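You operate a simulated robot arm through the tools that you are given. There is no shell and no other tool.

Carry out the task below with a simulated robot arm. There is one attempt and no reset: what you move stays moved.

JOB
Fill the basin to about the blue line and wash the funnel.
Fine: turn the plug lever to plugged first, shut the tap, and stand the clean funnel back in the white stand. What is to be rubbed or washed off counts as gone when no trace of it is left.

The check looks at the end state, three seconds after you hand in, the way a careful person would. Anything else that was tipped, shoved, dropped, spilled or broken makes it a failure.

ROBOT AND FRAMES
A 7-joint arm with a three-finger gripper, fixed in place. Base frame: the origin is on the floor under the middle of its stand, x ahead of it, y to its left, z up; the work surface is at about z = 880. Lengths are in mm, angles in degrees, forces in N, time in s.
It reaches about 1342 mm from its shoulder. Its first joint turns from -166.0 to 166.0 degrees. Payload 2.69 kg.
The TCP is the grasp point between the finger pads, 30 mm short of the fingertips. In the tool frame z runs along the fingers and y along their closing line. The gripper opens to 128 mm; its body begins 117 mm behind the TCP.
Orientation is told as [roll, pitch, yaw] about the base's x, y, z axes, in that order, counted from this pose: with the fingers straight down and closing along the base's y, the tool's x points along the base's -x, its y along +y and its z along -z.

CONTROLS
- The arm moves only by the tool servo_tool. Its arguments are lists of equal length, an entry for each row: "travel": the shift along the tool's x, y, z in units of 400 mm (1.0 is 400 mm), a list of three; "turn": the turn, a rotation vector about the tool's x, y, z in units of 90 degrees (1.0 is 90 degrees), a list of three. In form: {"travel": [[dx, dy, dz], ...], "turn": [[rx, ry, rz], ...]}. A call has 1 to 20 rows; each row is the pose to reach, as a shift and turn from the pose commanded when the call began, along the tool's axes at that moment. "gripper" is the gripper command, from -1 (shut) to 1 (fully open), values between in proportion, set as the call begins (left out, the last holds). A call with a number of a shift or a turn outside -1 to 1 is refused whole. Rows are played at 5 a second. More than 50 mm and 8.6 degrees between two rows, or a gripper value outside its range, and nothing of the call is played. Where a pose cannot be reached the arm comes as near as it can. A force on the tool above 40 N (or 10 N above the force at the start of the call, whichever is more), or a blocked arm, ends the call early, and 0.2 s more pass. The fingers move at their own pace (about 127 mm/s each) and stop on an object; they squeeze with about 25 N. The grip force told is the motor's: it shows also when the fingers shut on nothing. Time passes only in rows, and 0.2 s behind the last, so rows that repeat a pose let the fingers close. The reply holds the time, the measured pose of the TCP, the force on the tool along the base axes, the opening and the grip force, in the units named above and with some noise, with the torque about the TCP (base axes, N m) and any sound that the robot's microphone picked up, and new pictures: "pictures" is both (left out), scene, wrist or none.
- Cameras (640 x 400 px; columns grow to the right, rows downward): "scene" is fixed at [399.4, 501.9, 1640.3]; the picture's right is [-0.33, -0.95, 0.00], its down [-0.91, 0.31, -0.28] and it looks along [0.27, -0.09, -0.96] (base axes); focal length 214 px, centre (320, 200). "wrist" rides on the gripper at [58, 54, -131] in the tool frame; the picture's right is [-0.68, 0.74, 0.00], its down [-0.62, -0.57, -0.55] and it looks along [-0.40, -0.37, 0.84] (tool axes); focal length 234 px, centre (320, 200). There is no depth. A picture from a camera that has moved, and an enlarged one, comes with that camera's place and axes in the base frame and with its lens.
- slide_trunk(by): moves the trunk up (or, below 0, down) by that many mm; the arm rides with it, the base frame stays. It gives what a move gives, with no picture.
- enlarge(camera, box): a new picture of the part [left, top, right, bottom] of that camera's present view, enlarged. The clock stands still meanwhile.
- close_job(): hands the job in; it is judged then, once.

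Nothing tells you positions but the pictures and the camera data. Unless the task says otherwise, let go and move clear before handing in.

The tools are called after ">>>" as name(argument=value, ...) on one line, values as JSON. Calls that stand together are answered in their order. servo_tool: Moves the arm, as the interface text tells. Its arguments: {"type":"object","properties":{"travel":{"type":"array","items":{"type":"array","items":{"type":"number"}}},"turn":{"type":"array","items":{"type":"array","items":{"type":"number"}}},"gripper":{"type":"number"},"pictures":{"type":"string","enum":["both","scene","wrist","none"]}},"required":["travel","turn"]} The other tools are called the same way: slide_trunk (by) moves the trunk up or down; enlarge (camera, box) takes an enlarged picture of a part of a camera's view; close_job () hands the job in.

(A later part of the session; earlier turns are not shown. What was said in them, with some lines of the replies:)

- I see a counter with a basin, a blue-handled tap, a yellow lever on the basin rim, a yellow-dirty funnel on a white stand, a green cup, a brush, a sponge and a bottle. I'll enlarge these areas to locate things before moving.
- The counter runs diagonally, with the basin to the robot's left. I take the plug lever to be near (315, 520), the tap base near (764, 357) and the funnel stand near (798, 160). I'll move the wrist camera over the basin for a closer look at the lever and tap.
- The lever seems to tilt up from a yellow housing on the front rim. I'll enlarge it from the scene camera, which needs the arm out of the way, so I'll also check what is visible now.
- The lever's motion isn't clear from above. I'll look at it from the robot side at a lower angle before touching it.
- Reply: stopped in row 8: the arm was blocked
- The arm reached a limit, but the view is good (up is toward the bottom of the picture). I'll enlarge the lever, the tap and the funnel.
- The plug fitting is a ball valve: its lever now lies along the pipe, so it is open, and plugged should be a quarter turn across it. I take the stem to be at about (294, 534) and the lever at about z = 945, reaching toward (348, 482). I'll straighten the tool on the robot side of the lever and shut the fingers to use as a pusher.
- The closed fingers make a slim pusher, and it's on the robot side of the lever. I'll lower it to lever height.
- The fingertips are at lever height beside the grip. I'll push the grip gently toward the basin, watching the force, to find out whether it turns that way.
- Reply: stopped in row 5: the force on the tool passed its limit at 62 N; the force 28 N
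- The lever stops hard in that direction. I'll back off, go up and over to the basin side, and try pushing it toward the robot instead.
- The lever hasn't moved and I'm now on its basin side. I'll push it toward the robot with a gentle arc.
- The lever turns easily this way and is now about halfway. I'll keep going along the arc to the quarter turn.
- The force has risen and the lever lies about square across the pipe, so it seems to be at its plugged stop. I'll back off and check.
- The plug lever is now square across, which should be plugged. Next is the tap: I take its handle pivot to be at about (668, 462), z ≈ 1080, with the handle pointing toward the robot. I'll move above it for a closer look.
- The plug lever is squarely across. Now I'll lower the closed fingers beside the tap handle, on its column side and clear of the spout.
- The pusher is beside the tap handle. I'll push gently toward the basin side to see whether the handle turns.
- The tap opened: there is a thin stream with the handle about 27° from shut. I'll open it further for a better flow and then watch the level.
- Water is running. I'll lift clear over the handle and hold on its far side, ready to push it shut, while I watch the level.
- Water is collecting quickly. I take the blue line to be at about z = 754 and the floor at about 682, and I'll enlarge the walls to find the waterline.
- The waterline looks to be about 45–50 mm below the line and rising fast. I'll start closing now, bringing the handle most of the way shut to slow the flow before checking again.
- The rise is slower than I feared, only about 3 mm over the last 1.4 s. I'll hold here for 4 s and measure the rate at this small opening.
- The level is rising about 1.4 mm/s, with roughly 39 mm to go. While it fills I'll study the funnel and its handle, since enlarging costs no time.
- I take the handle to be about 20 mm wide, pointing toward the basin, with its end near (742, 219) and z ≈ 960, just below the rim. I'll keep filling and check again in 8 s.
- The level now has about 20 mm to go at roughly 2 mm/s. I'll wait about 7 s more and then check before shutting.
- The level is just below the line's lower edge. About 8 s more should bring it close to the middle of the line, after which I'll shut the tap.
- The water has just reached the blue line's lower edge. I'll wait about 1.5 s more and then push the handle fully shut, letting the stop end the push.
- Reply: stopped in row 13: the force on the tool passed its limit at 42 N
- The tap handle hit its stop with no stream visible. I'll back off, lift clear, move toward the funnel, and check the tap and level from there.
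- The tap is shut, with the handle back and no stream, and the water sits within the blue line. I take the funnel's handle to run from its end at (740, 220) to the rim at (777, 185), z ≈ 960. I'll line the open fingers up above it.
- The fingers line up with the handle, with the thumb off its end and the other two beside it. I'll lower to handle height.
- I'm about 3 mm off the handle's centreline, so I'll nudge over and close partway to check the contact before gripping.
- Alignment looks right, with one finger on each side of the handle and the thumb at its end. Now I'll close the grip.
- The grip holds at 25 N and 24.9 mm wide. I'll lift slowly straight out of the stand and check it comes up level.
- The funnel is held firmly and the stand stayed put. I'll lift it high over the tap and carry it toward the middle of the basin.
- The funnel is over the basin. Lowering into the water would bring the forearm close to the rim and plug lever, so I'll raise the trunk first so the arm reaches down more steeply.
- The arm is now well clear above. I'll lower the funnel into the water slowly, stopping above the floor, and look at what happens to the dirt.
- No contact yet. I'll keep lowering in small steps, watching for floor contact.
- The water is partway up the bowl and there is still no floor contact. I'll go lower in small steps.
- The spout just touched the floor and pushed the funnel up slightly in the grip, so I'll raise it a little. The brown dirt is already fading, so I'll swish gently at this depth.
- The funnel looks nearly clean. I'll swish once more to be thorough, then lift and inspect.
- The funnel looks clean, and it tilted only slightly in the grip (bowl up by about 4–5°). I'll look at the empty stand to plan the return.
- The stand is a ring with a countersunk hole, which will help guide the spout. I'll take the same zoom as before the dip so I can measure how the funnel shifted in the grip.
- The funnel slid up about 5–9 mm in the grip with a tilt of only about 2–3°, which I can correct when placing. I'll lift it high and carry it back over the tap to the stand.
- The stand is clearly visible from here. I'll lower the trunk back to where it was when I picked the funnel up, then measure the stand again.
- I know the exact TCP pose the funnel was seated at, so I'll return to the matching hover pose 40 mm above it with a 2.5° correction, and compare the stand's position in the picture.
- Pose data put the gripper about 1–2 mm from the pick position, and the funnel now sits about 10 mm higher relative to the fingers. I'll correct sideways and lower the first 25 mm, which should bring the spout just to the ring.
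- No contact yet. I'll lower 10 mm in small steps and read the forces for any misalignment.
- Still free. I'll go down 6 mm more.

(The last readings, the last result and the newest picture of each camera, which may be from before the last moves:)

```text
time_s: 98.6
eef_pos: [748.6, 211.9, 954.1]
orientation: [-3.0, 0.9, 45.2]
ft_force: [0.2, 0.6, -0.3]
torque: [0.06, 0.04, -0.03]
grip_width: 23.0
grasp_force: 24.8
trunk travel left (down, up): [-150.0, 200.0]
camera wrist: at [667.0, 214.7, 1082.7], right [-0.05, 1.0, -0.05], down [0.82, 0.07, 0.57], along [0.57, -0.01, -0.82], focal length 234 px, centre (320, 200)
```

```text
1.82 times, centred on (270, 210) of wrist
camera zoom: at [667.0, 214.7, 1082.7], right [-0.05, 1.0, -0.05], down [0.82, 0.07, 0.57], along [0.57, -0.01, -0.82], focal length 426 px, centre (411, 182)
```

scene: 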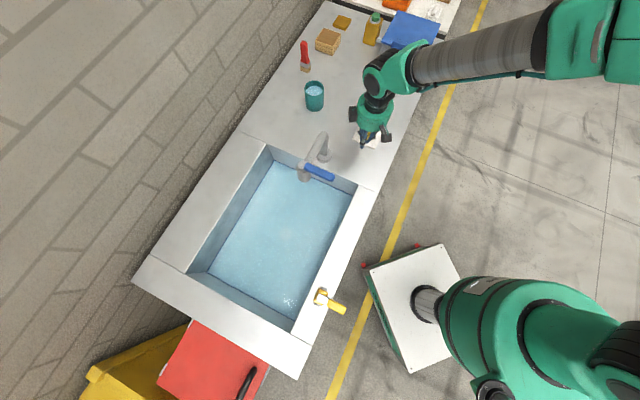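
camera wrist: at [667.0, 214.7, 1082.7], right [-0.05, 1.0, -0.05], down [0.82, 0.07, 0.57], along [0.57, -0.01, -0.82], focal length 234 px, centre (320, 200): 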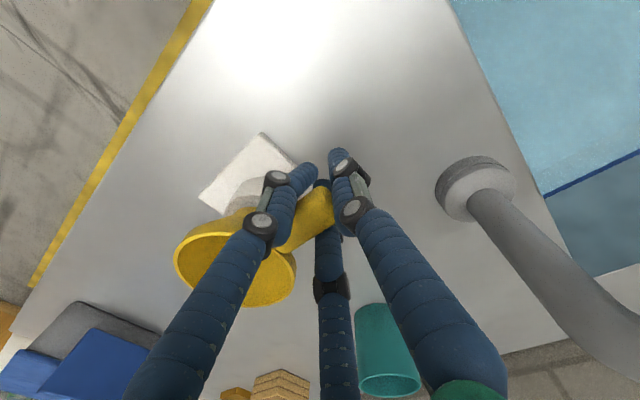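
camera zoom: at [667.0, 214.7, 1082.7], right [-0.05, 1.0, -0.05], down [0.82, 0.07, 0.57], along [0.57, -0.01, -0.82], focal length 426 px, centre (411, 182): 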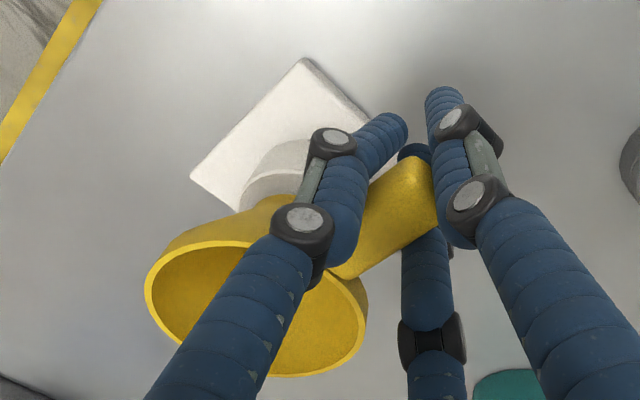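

Forces are still near zero, so the spout seems to be entering the hole cleanly. I'll go 4 mm more.

>>> servo_tool(travel=[[-0.0001, 0.0002, 0.005], [-0.0002, 0.0005, 0.01], [-0.0002, 0.0005, 0.01]], turn=[[0, 0, 0], [0, 0, 0], [0, 0, 0]], pictures="none")

>>> servo_tool(travel=[[-0.0001, 0.0002, 0.004], [-0.0001, 0.0004, 0.008], [-0.0001, 0.0004, 0.008]], turn=[[0, 0, 0], [0, 0, 0], [0, 0, 0]], pictures="wrist")

>>> enlarge(camera="wrist", box=[150, 100, 390, 320])

```text
time_s: 99.4
eef_pos: [748.9, 210.6, 950.3]
orientation: [-2.9, 1.0, 45.3]
ft_force: [-0.2, -0.4, -1.3]
torque: [0.01, 0.09, 0.01]
grip_width: 23.1
grasp_force: 25.1
trunk travel left (down, up): [-150.0, 200.0]
```

```text
time_s: 100.2
eef_pos: [748.2, 211.5, 946.6]
orientation: [-2.9, 1.0, 45.2]
ft_force: [-1.5, 0.7, 3.8]
torque: [-0.17, -0.27, 0.04]
grip_width: 23.1
grasp_force: 25.2
trunk travel left (down, up): [-150.0, 200.0]
camera wrist: at [666.7, 214.2, 1076.0], right [-0.05, 1.0, -0.05], down [0.82, 0.07, 0.57], along [0.57, -0.01, -0.82], focal length 234 px, centre (320, 200)
```

wrist: 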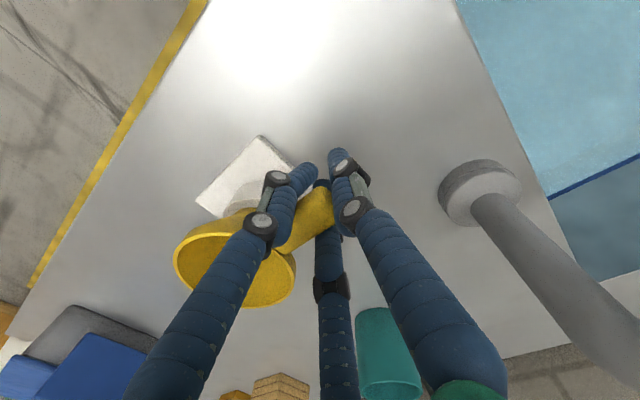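

```text
1.82 times, centred on (270, 210) of wrist
camera zoom: at [666.7, 214.2, 1076.0], right [-0.05, 1.0, -0.05], down [0.82, 0.07, 0.57], along [0.57, -0.01, -0.82], focal length 426 px, centre (411, 182)
```

zoom: 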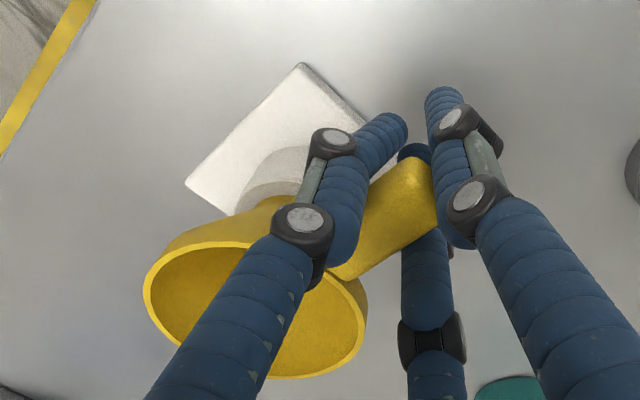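

Contact at the expected seating height, with about 5 N upward, so the funnel is seated. I'll open the fingers a little first to let it settle.

>>> servo_tool(travel=[[0, 0, 0], [0, 0, 0], [0, 0, 0]], turn=[[0, 0, 0], [0, 0, 0], [0, 0, 0]], gripper=-0.5, pictures="wrist")

>>> enlarge(camera="wrist", box=[150, 100, 390, 320])

```text
time_s: 101.0
eef_pos: [748.7, 211.3, 946.3]
orientation: [-2.9, 1.0, 45.3]
ft_force: [-0.6, 0.8, -0.7]
torque: [-0.01, 0.0, 0.0]
grip_width: 32.0
grasp_force: 0.0
trunk travel left (down, up): [-150.0, 200.0]
camera wrist: at [666.7, 214.1, 1075.6], right [-0.05, 1.0, -0.05], down [0.82, 0.07, 0.57], along [0.57, -0.01, -0.82], focal length 234 px, centre (320, 200)
```

wrist: 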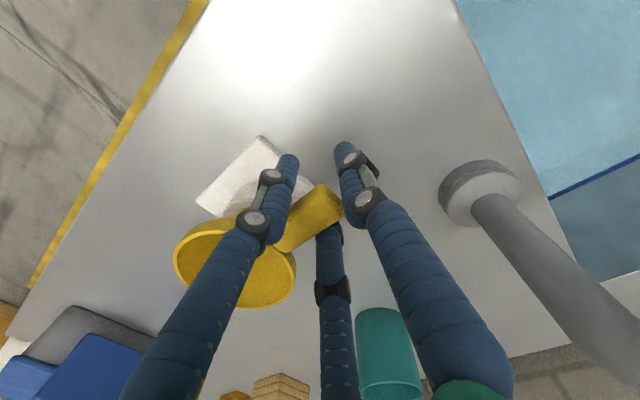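

```text
1.82 times, centred on (270, 210) of wrist
camera zoom: at [666.7, 214.1, 1075.6], right [-0.05, 1.0, -0.05], down [0.82, 0.07, 0.57], along [0.57, -0.01, -0.82], focal length 426 px, centre (411, 182)
```

zoom: 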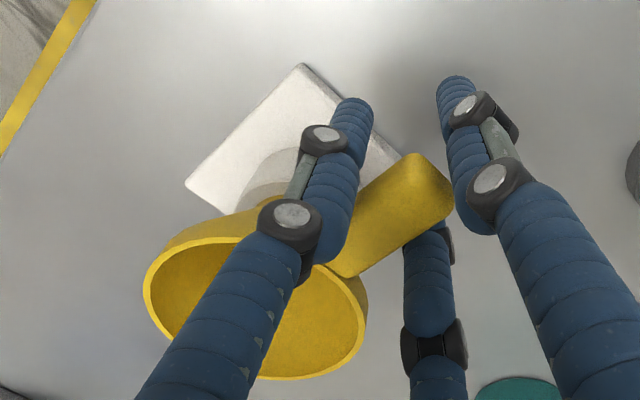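

The funnel stayed in place. I'll open fully and rise straight up.

>>> servo_tool(travel=[[0, 0, 0], [0, 0, 0], [0, 0, 0], [0, 0, 0]], turn=[[0, 0, 0], [0, 0, 0], [0, 0, 0], [0, 0, 0]], gripper=1, pictures="wrist")

>>> servo_tool(travel=[[0.001, -0.003, -0.06], [0.002, -0.0071, -0.14], [0.0042, -0.0121, -0.24], [0.0059, -0.0172, -0.34], [0.0075, -0.022, -0.43], [0.0075, -0.022, -0.43]], turn=[[0, 0, 0], [0, 0, 0], [0, 0, 0], [0, 0, 0], [-0.014, 0, 0], [-0.028, 0, 0]])

>>> enlarge(camera="wrist", box=[200, 80, 400, 220])

>>> enlarge(camera="scene", box=[330, 80, 420, 160])

```text
time_s: 102.0
eef_pos: [749.3, 211.0, 946.8]
orientation: [-2.9, 0.9, 45.2]
ft_force: [0.1, -0.1, 0.2]
torque: [0.05, -0.01, 0.01]
grip_width: 127.9
grasp_force: 0.1
trunk travel left (down, up): [-150.0, 200.0]
camera wrist: at [666.8, 214.1, 1075.6], right [-0.05, 1.0, -0.05], down [0.82, 0.07, 0.57], along [0.57, -0.01, -0.82], focal length 234 px, centre (320, 200)
```

wrist: 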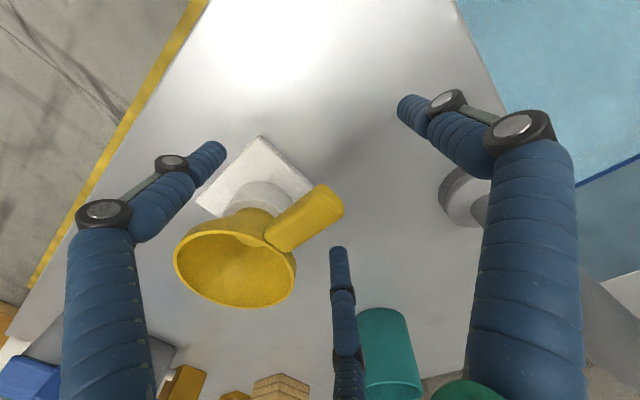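

```text
time_s: 103.4
eef_pos: [747.8, 211.4, 1117.9]
orientation: [-0.4, 1.1, 45.2]
ft_force: [-0.5, 0.0, 1.0]
torque: [-0.01, -0.08, -0.03]
grip_width: 128.1
grasp_force: 0.1
trunk travel left (down, up): [-150.0, 200.0]
camera wrist: at [669.4, 210.0, 1250.3], right [-0.05, 1.0, -0.02], down [0.84, 0.05, 0.54], along [0.54, 0.01, -0.84], focal length 234 px, centre (320, 200)
```

scene: 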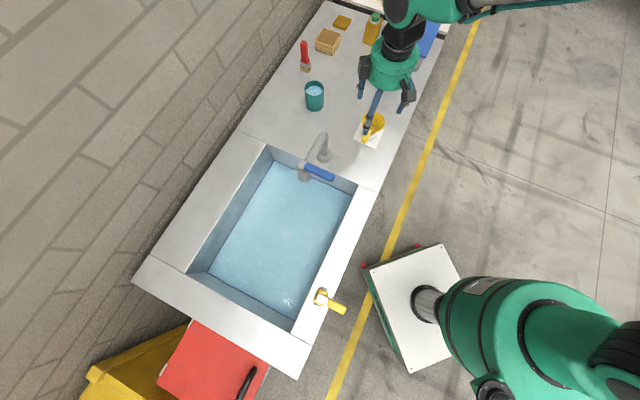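
wrist: 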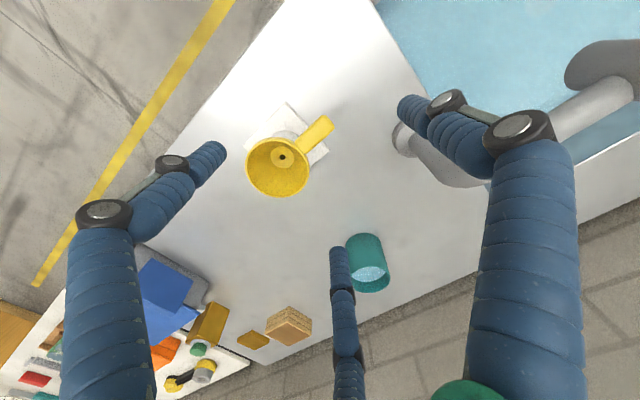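

```text
2.86 times, centred on (300, 150) of wrist
camera zoom: at [669.4, 210.0, 1250.3], right [-0.05, 1.0, -0.02], down [0.84, 0.05, 0.54], along [0.54, 0.01, -0.84], focal length 669 px, centre (377, 343)
```

zoom: 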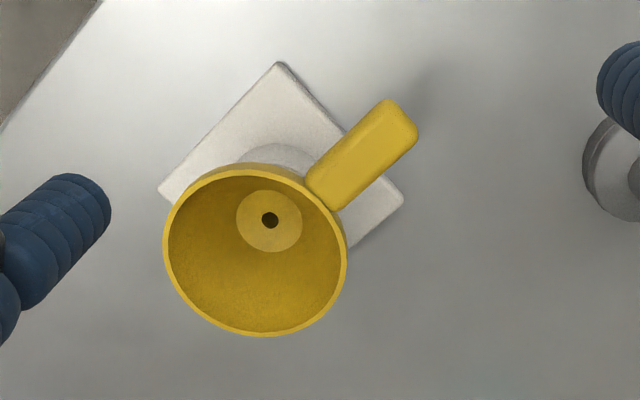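

```text
5.00 times, centred on (375, 120) of scene
camera zoom: at [399.4, 501.9, 1640.3], right [-0.33, -0.95, 0.0], down [-0.91, 0.31, -0.28], along [0.27, -0.09, -0.96], focal length 1072 px, centre (45, 600)
```

zoom: 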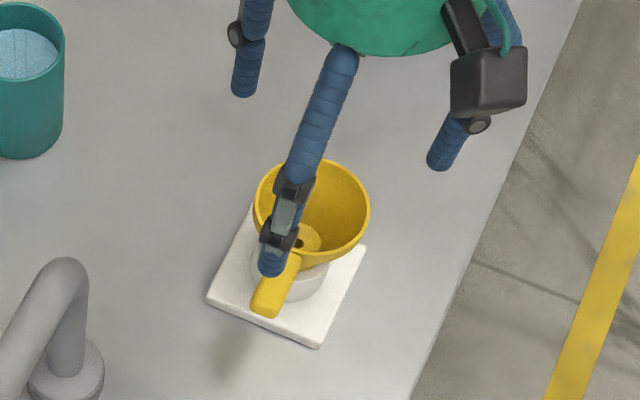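

The funnel stands clean and upright in the stand. I'll retreat well clear and inspect everything from the scene camera.

>>> servo_tool(travel=[[0, 0, -0.1], [0, 0, -0.2], [0.03, 0.03, -0.3], [0.08, 0.08, -0.38], [0.13, 0.13, -0.46], [0.176, 0.177, -0.5475], [0.176, 0.177, -0.5475]], turn=[[0, 0, 0], [0, 0, 0], [0, 0, 0], [0, 0, 0], [0, 0, 0], [0, 0, 0], [0, 0, 0]])

>>> enlarge(camera="scene", box=[340, 100, 400, 155])

>>> enlarge(camera="scene", box=[190, 130, 370, 320])

>>> enlarge(camera="scene", box=[200, 240, 240, 275])

>>> enlarge(camera="scene", box=[280, 0, 440, 100])

```text
time_s: 105.0
eef_pos: [650.8, 214.2, 1340.7]
orientation: [-0.4, 1.0, 45.1]
ft_force: [0.0, -0.3, 0.6]
torque: [0.03, -0.04, -0.01]
grip_width: 128.0
grasp_force: 0.1
trunk travel left (down, up): [-150.0, 200.0]
camera wrist: at [571.5, 213.2, 1472.0], right [-0.05, 1.0, -0.02], down [0.84, 0.05, 0.54], along [0.54, 0.01, -0.84], focal length 234 px, centre (320, 200)
```

scene: 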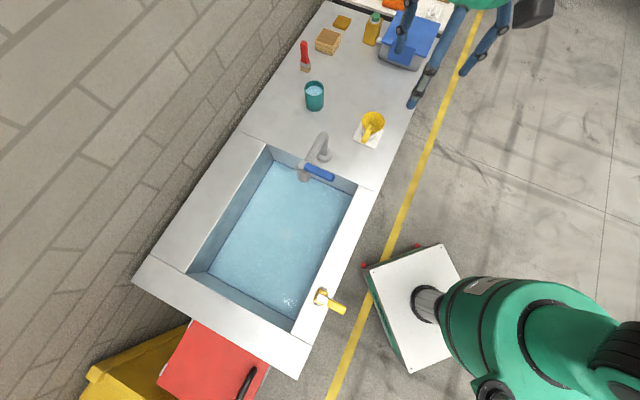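
wrist: 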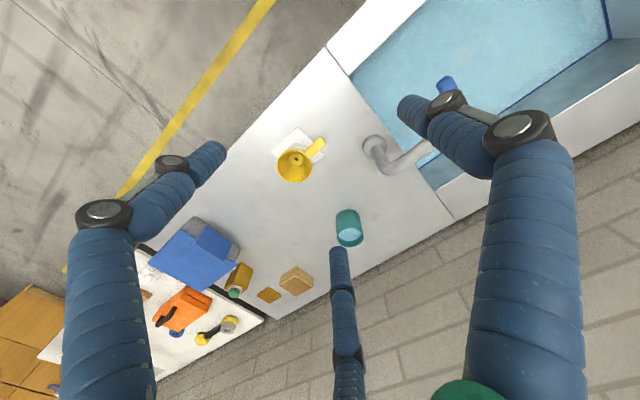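

```text
7.27 times, centred on (370, 128) of scene
camera zoom: at [399.4, 501.9, 1640.3], right [-0.33, -0.95, 0.0], down [-0.91, 0.31, -0.28], along [0.27, -0.09, -0.96], focal length 1560 px, centre (-44, 727)
```

zoom: 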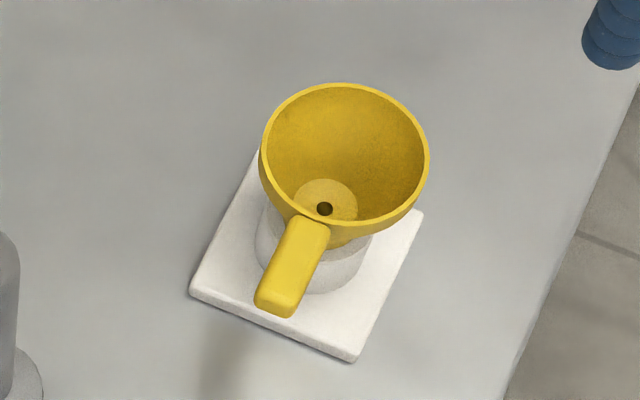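

```text
2.11 times, centred on (280, 225) of scene
camera zoom: at [399.4, 501.9, 1640.3], right [-0.33, -0.95, 0.0], down [-0.91, 0.31, -0.28], along [0.27, -0.09, -0.96], focal length 452 px, centre (404, 147)
```

zoom: 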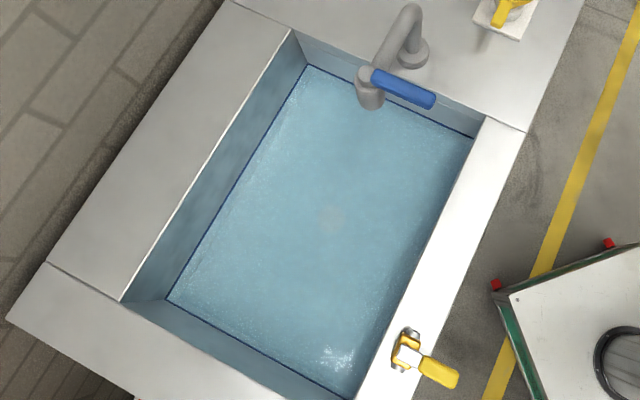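

```text
11.43 times, centred on (220, 258) of scene
camera zoom: at [399.4, 501.9, 1640.3], right [-0.33, -0.95, 0.0], down [-0.91, 0.31, -0.28], along [0.27, -0.09, -0.96], focal length 2451 px, centre (1463, -457)
```

zoom: 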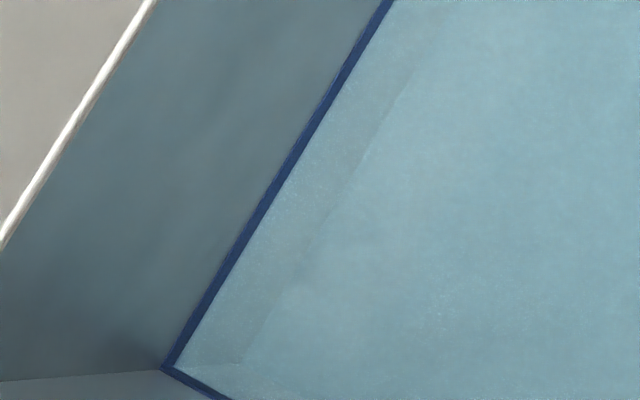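

```text
4.00 times, centred on (360, 50) of scene
camera zoom: at [399.4, 501.9, 1640.3], right [-0.33, -0.95, 0.0], down [-0.91, 0.31, -0.28], along [0.27, -0.09, -0.96], focal length 858 px, centre (160, 800)
```

zoom: 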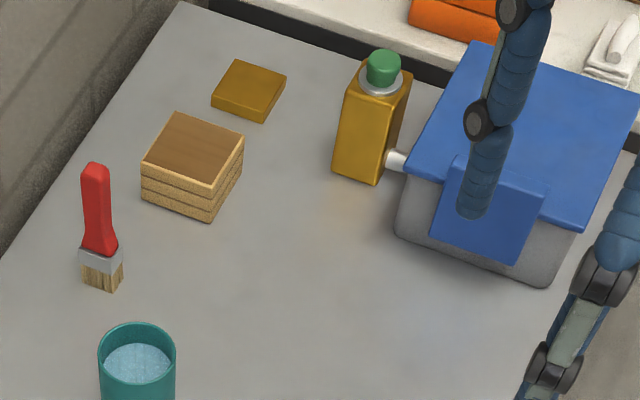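

Everything matches: the funnel seated as at the start, tap shut, lever across, and water at the line. I'll zoom in hard on the funnel for any remaining trace before handing in.

>>> enlarge(camera="scene", box=[358, 106, 388, 146])

>>> enlarge(camera="wrist", box=[265, 125, 335, 190])

>>> enlarge(camera="scene", box=[300, 280, 360, 320])

>>> enlarge(camera="scene", box=[290, 150, 370, 210])

```text
10.00 times, centred on (373, 126) of scene
camera zoom: at [399.4, 501.9, 1640.3], right [-0.33, -0.95, 0.0], down [-0.91, 0.31, -0.28], along [0.27, -0.09, -0.96], focal length 2145 px, centre (-210, 940)
```

zoom: 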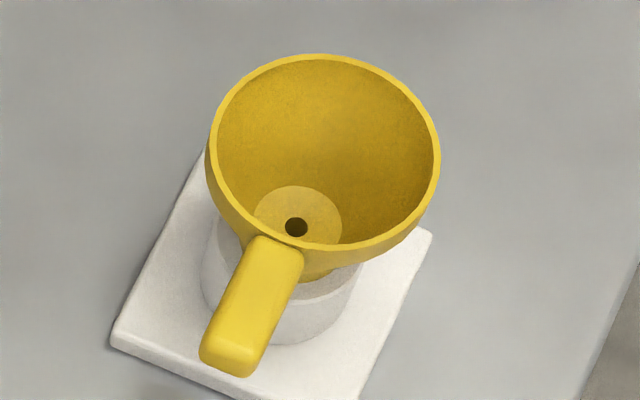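

```text
6.15 times, centred on (300, 158) of wrist
camera zoom: at [571.5, 213.2, 1472.0], right [-0.05, 1.0, -0.02], down [0.84, 0.05, 0.54], along [0.54, 0.01, -0.84], focal length 1441 px, centre (443, 462)
```

zoom: 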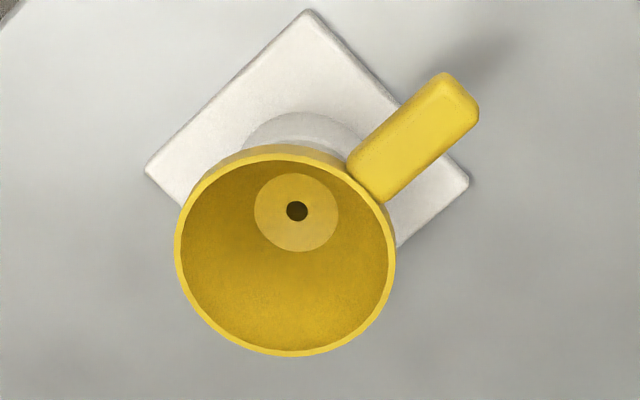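

```text
10.00 times, centred on (330, 300) of scene
camera zoom: at [399.4, 501.9, 1640.3], right [-0.33, -0.95, 0.0], down [-0.91, 0.31, -0.28], along [0.27, -0.09, -0.96], focal length 2145 px, centre (220, -800)
```

zoom: 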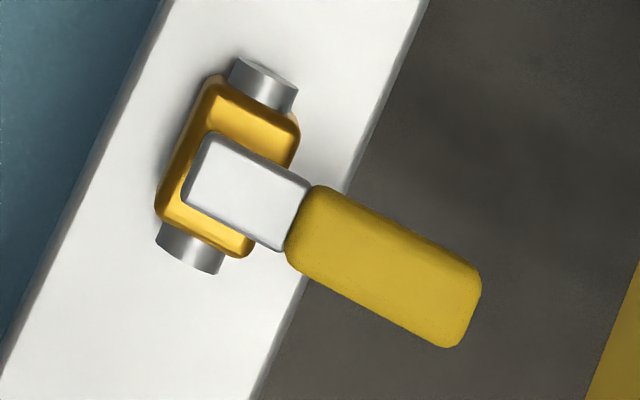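

```text
6.67 times, centred on (330, 180) of scene
camera zoom: at [399.4, 501.9, 1640.3], right [-0.33, -0.95, 0.0], down [-0.91, 0.31, -0.28], along [0.27, -0.09, -0.96], focal length 1430 px, centre (253, 333)
```

zoom: 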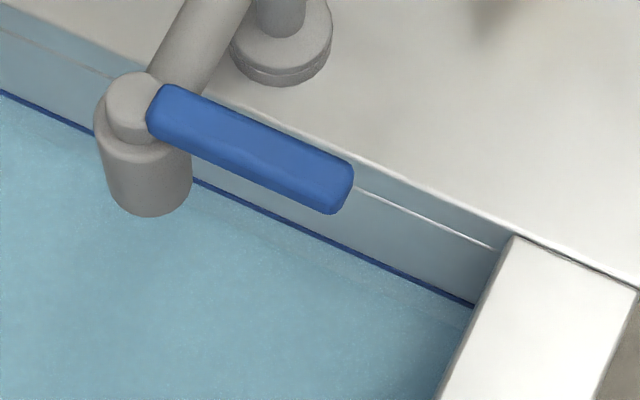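

No trace of dirt is left on the funnel. It stands in the white stand, the plug lever is across the pipe, the tap is shut and the water is at the blue line. The arm is clear, so I'm handing the job in.

>>> close_job()

```text
The job is handed in.
```

The job is handed in. In the last views the basin is filled to the blue line, and the funnel is clean and standing in the white stand. The verdict has not come back to me.

- **Plug lever:** turned a quarter turn to its stop, square across the pipe. I took that as plugged. The water level held while I worked.
- **Tap:** shut against its stop, with the handle back where it started and no stream.
- **Funnel:** dipped and swished until no brown was left in any view I had. I did not see the outside on its far side after washing. The spout touched the basin floor once, lightly, and the funnel slid a few millimetres up in the grip. I allowed for that when putting it back.
- **Everything else:** the stand and the other things on the counter look unmoved, and I saw nothing spilled.
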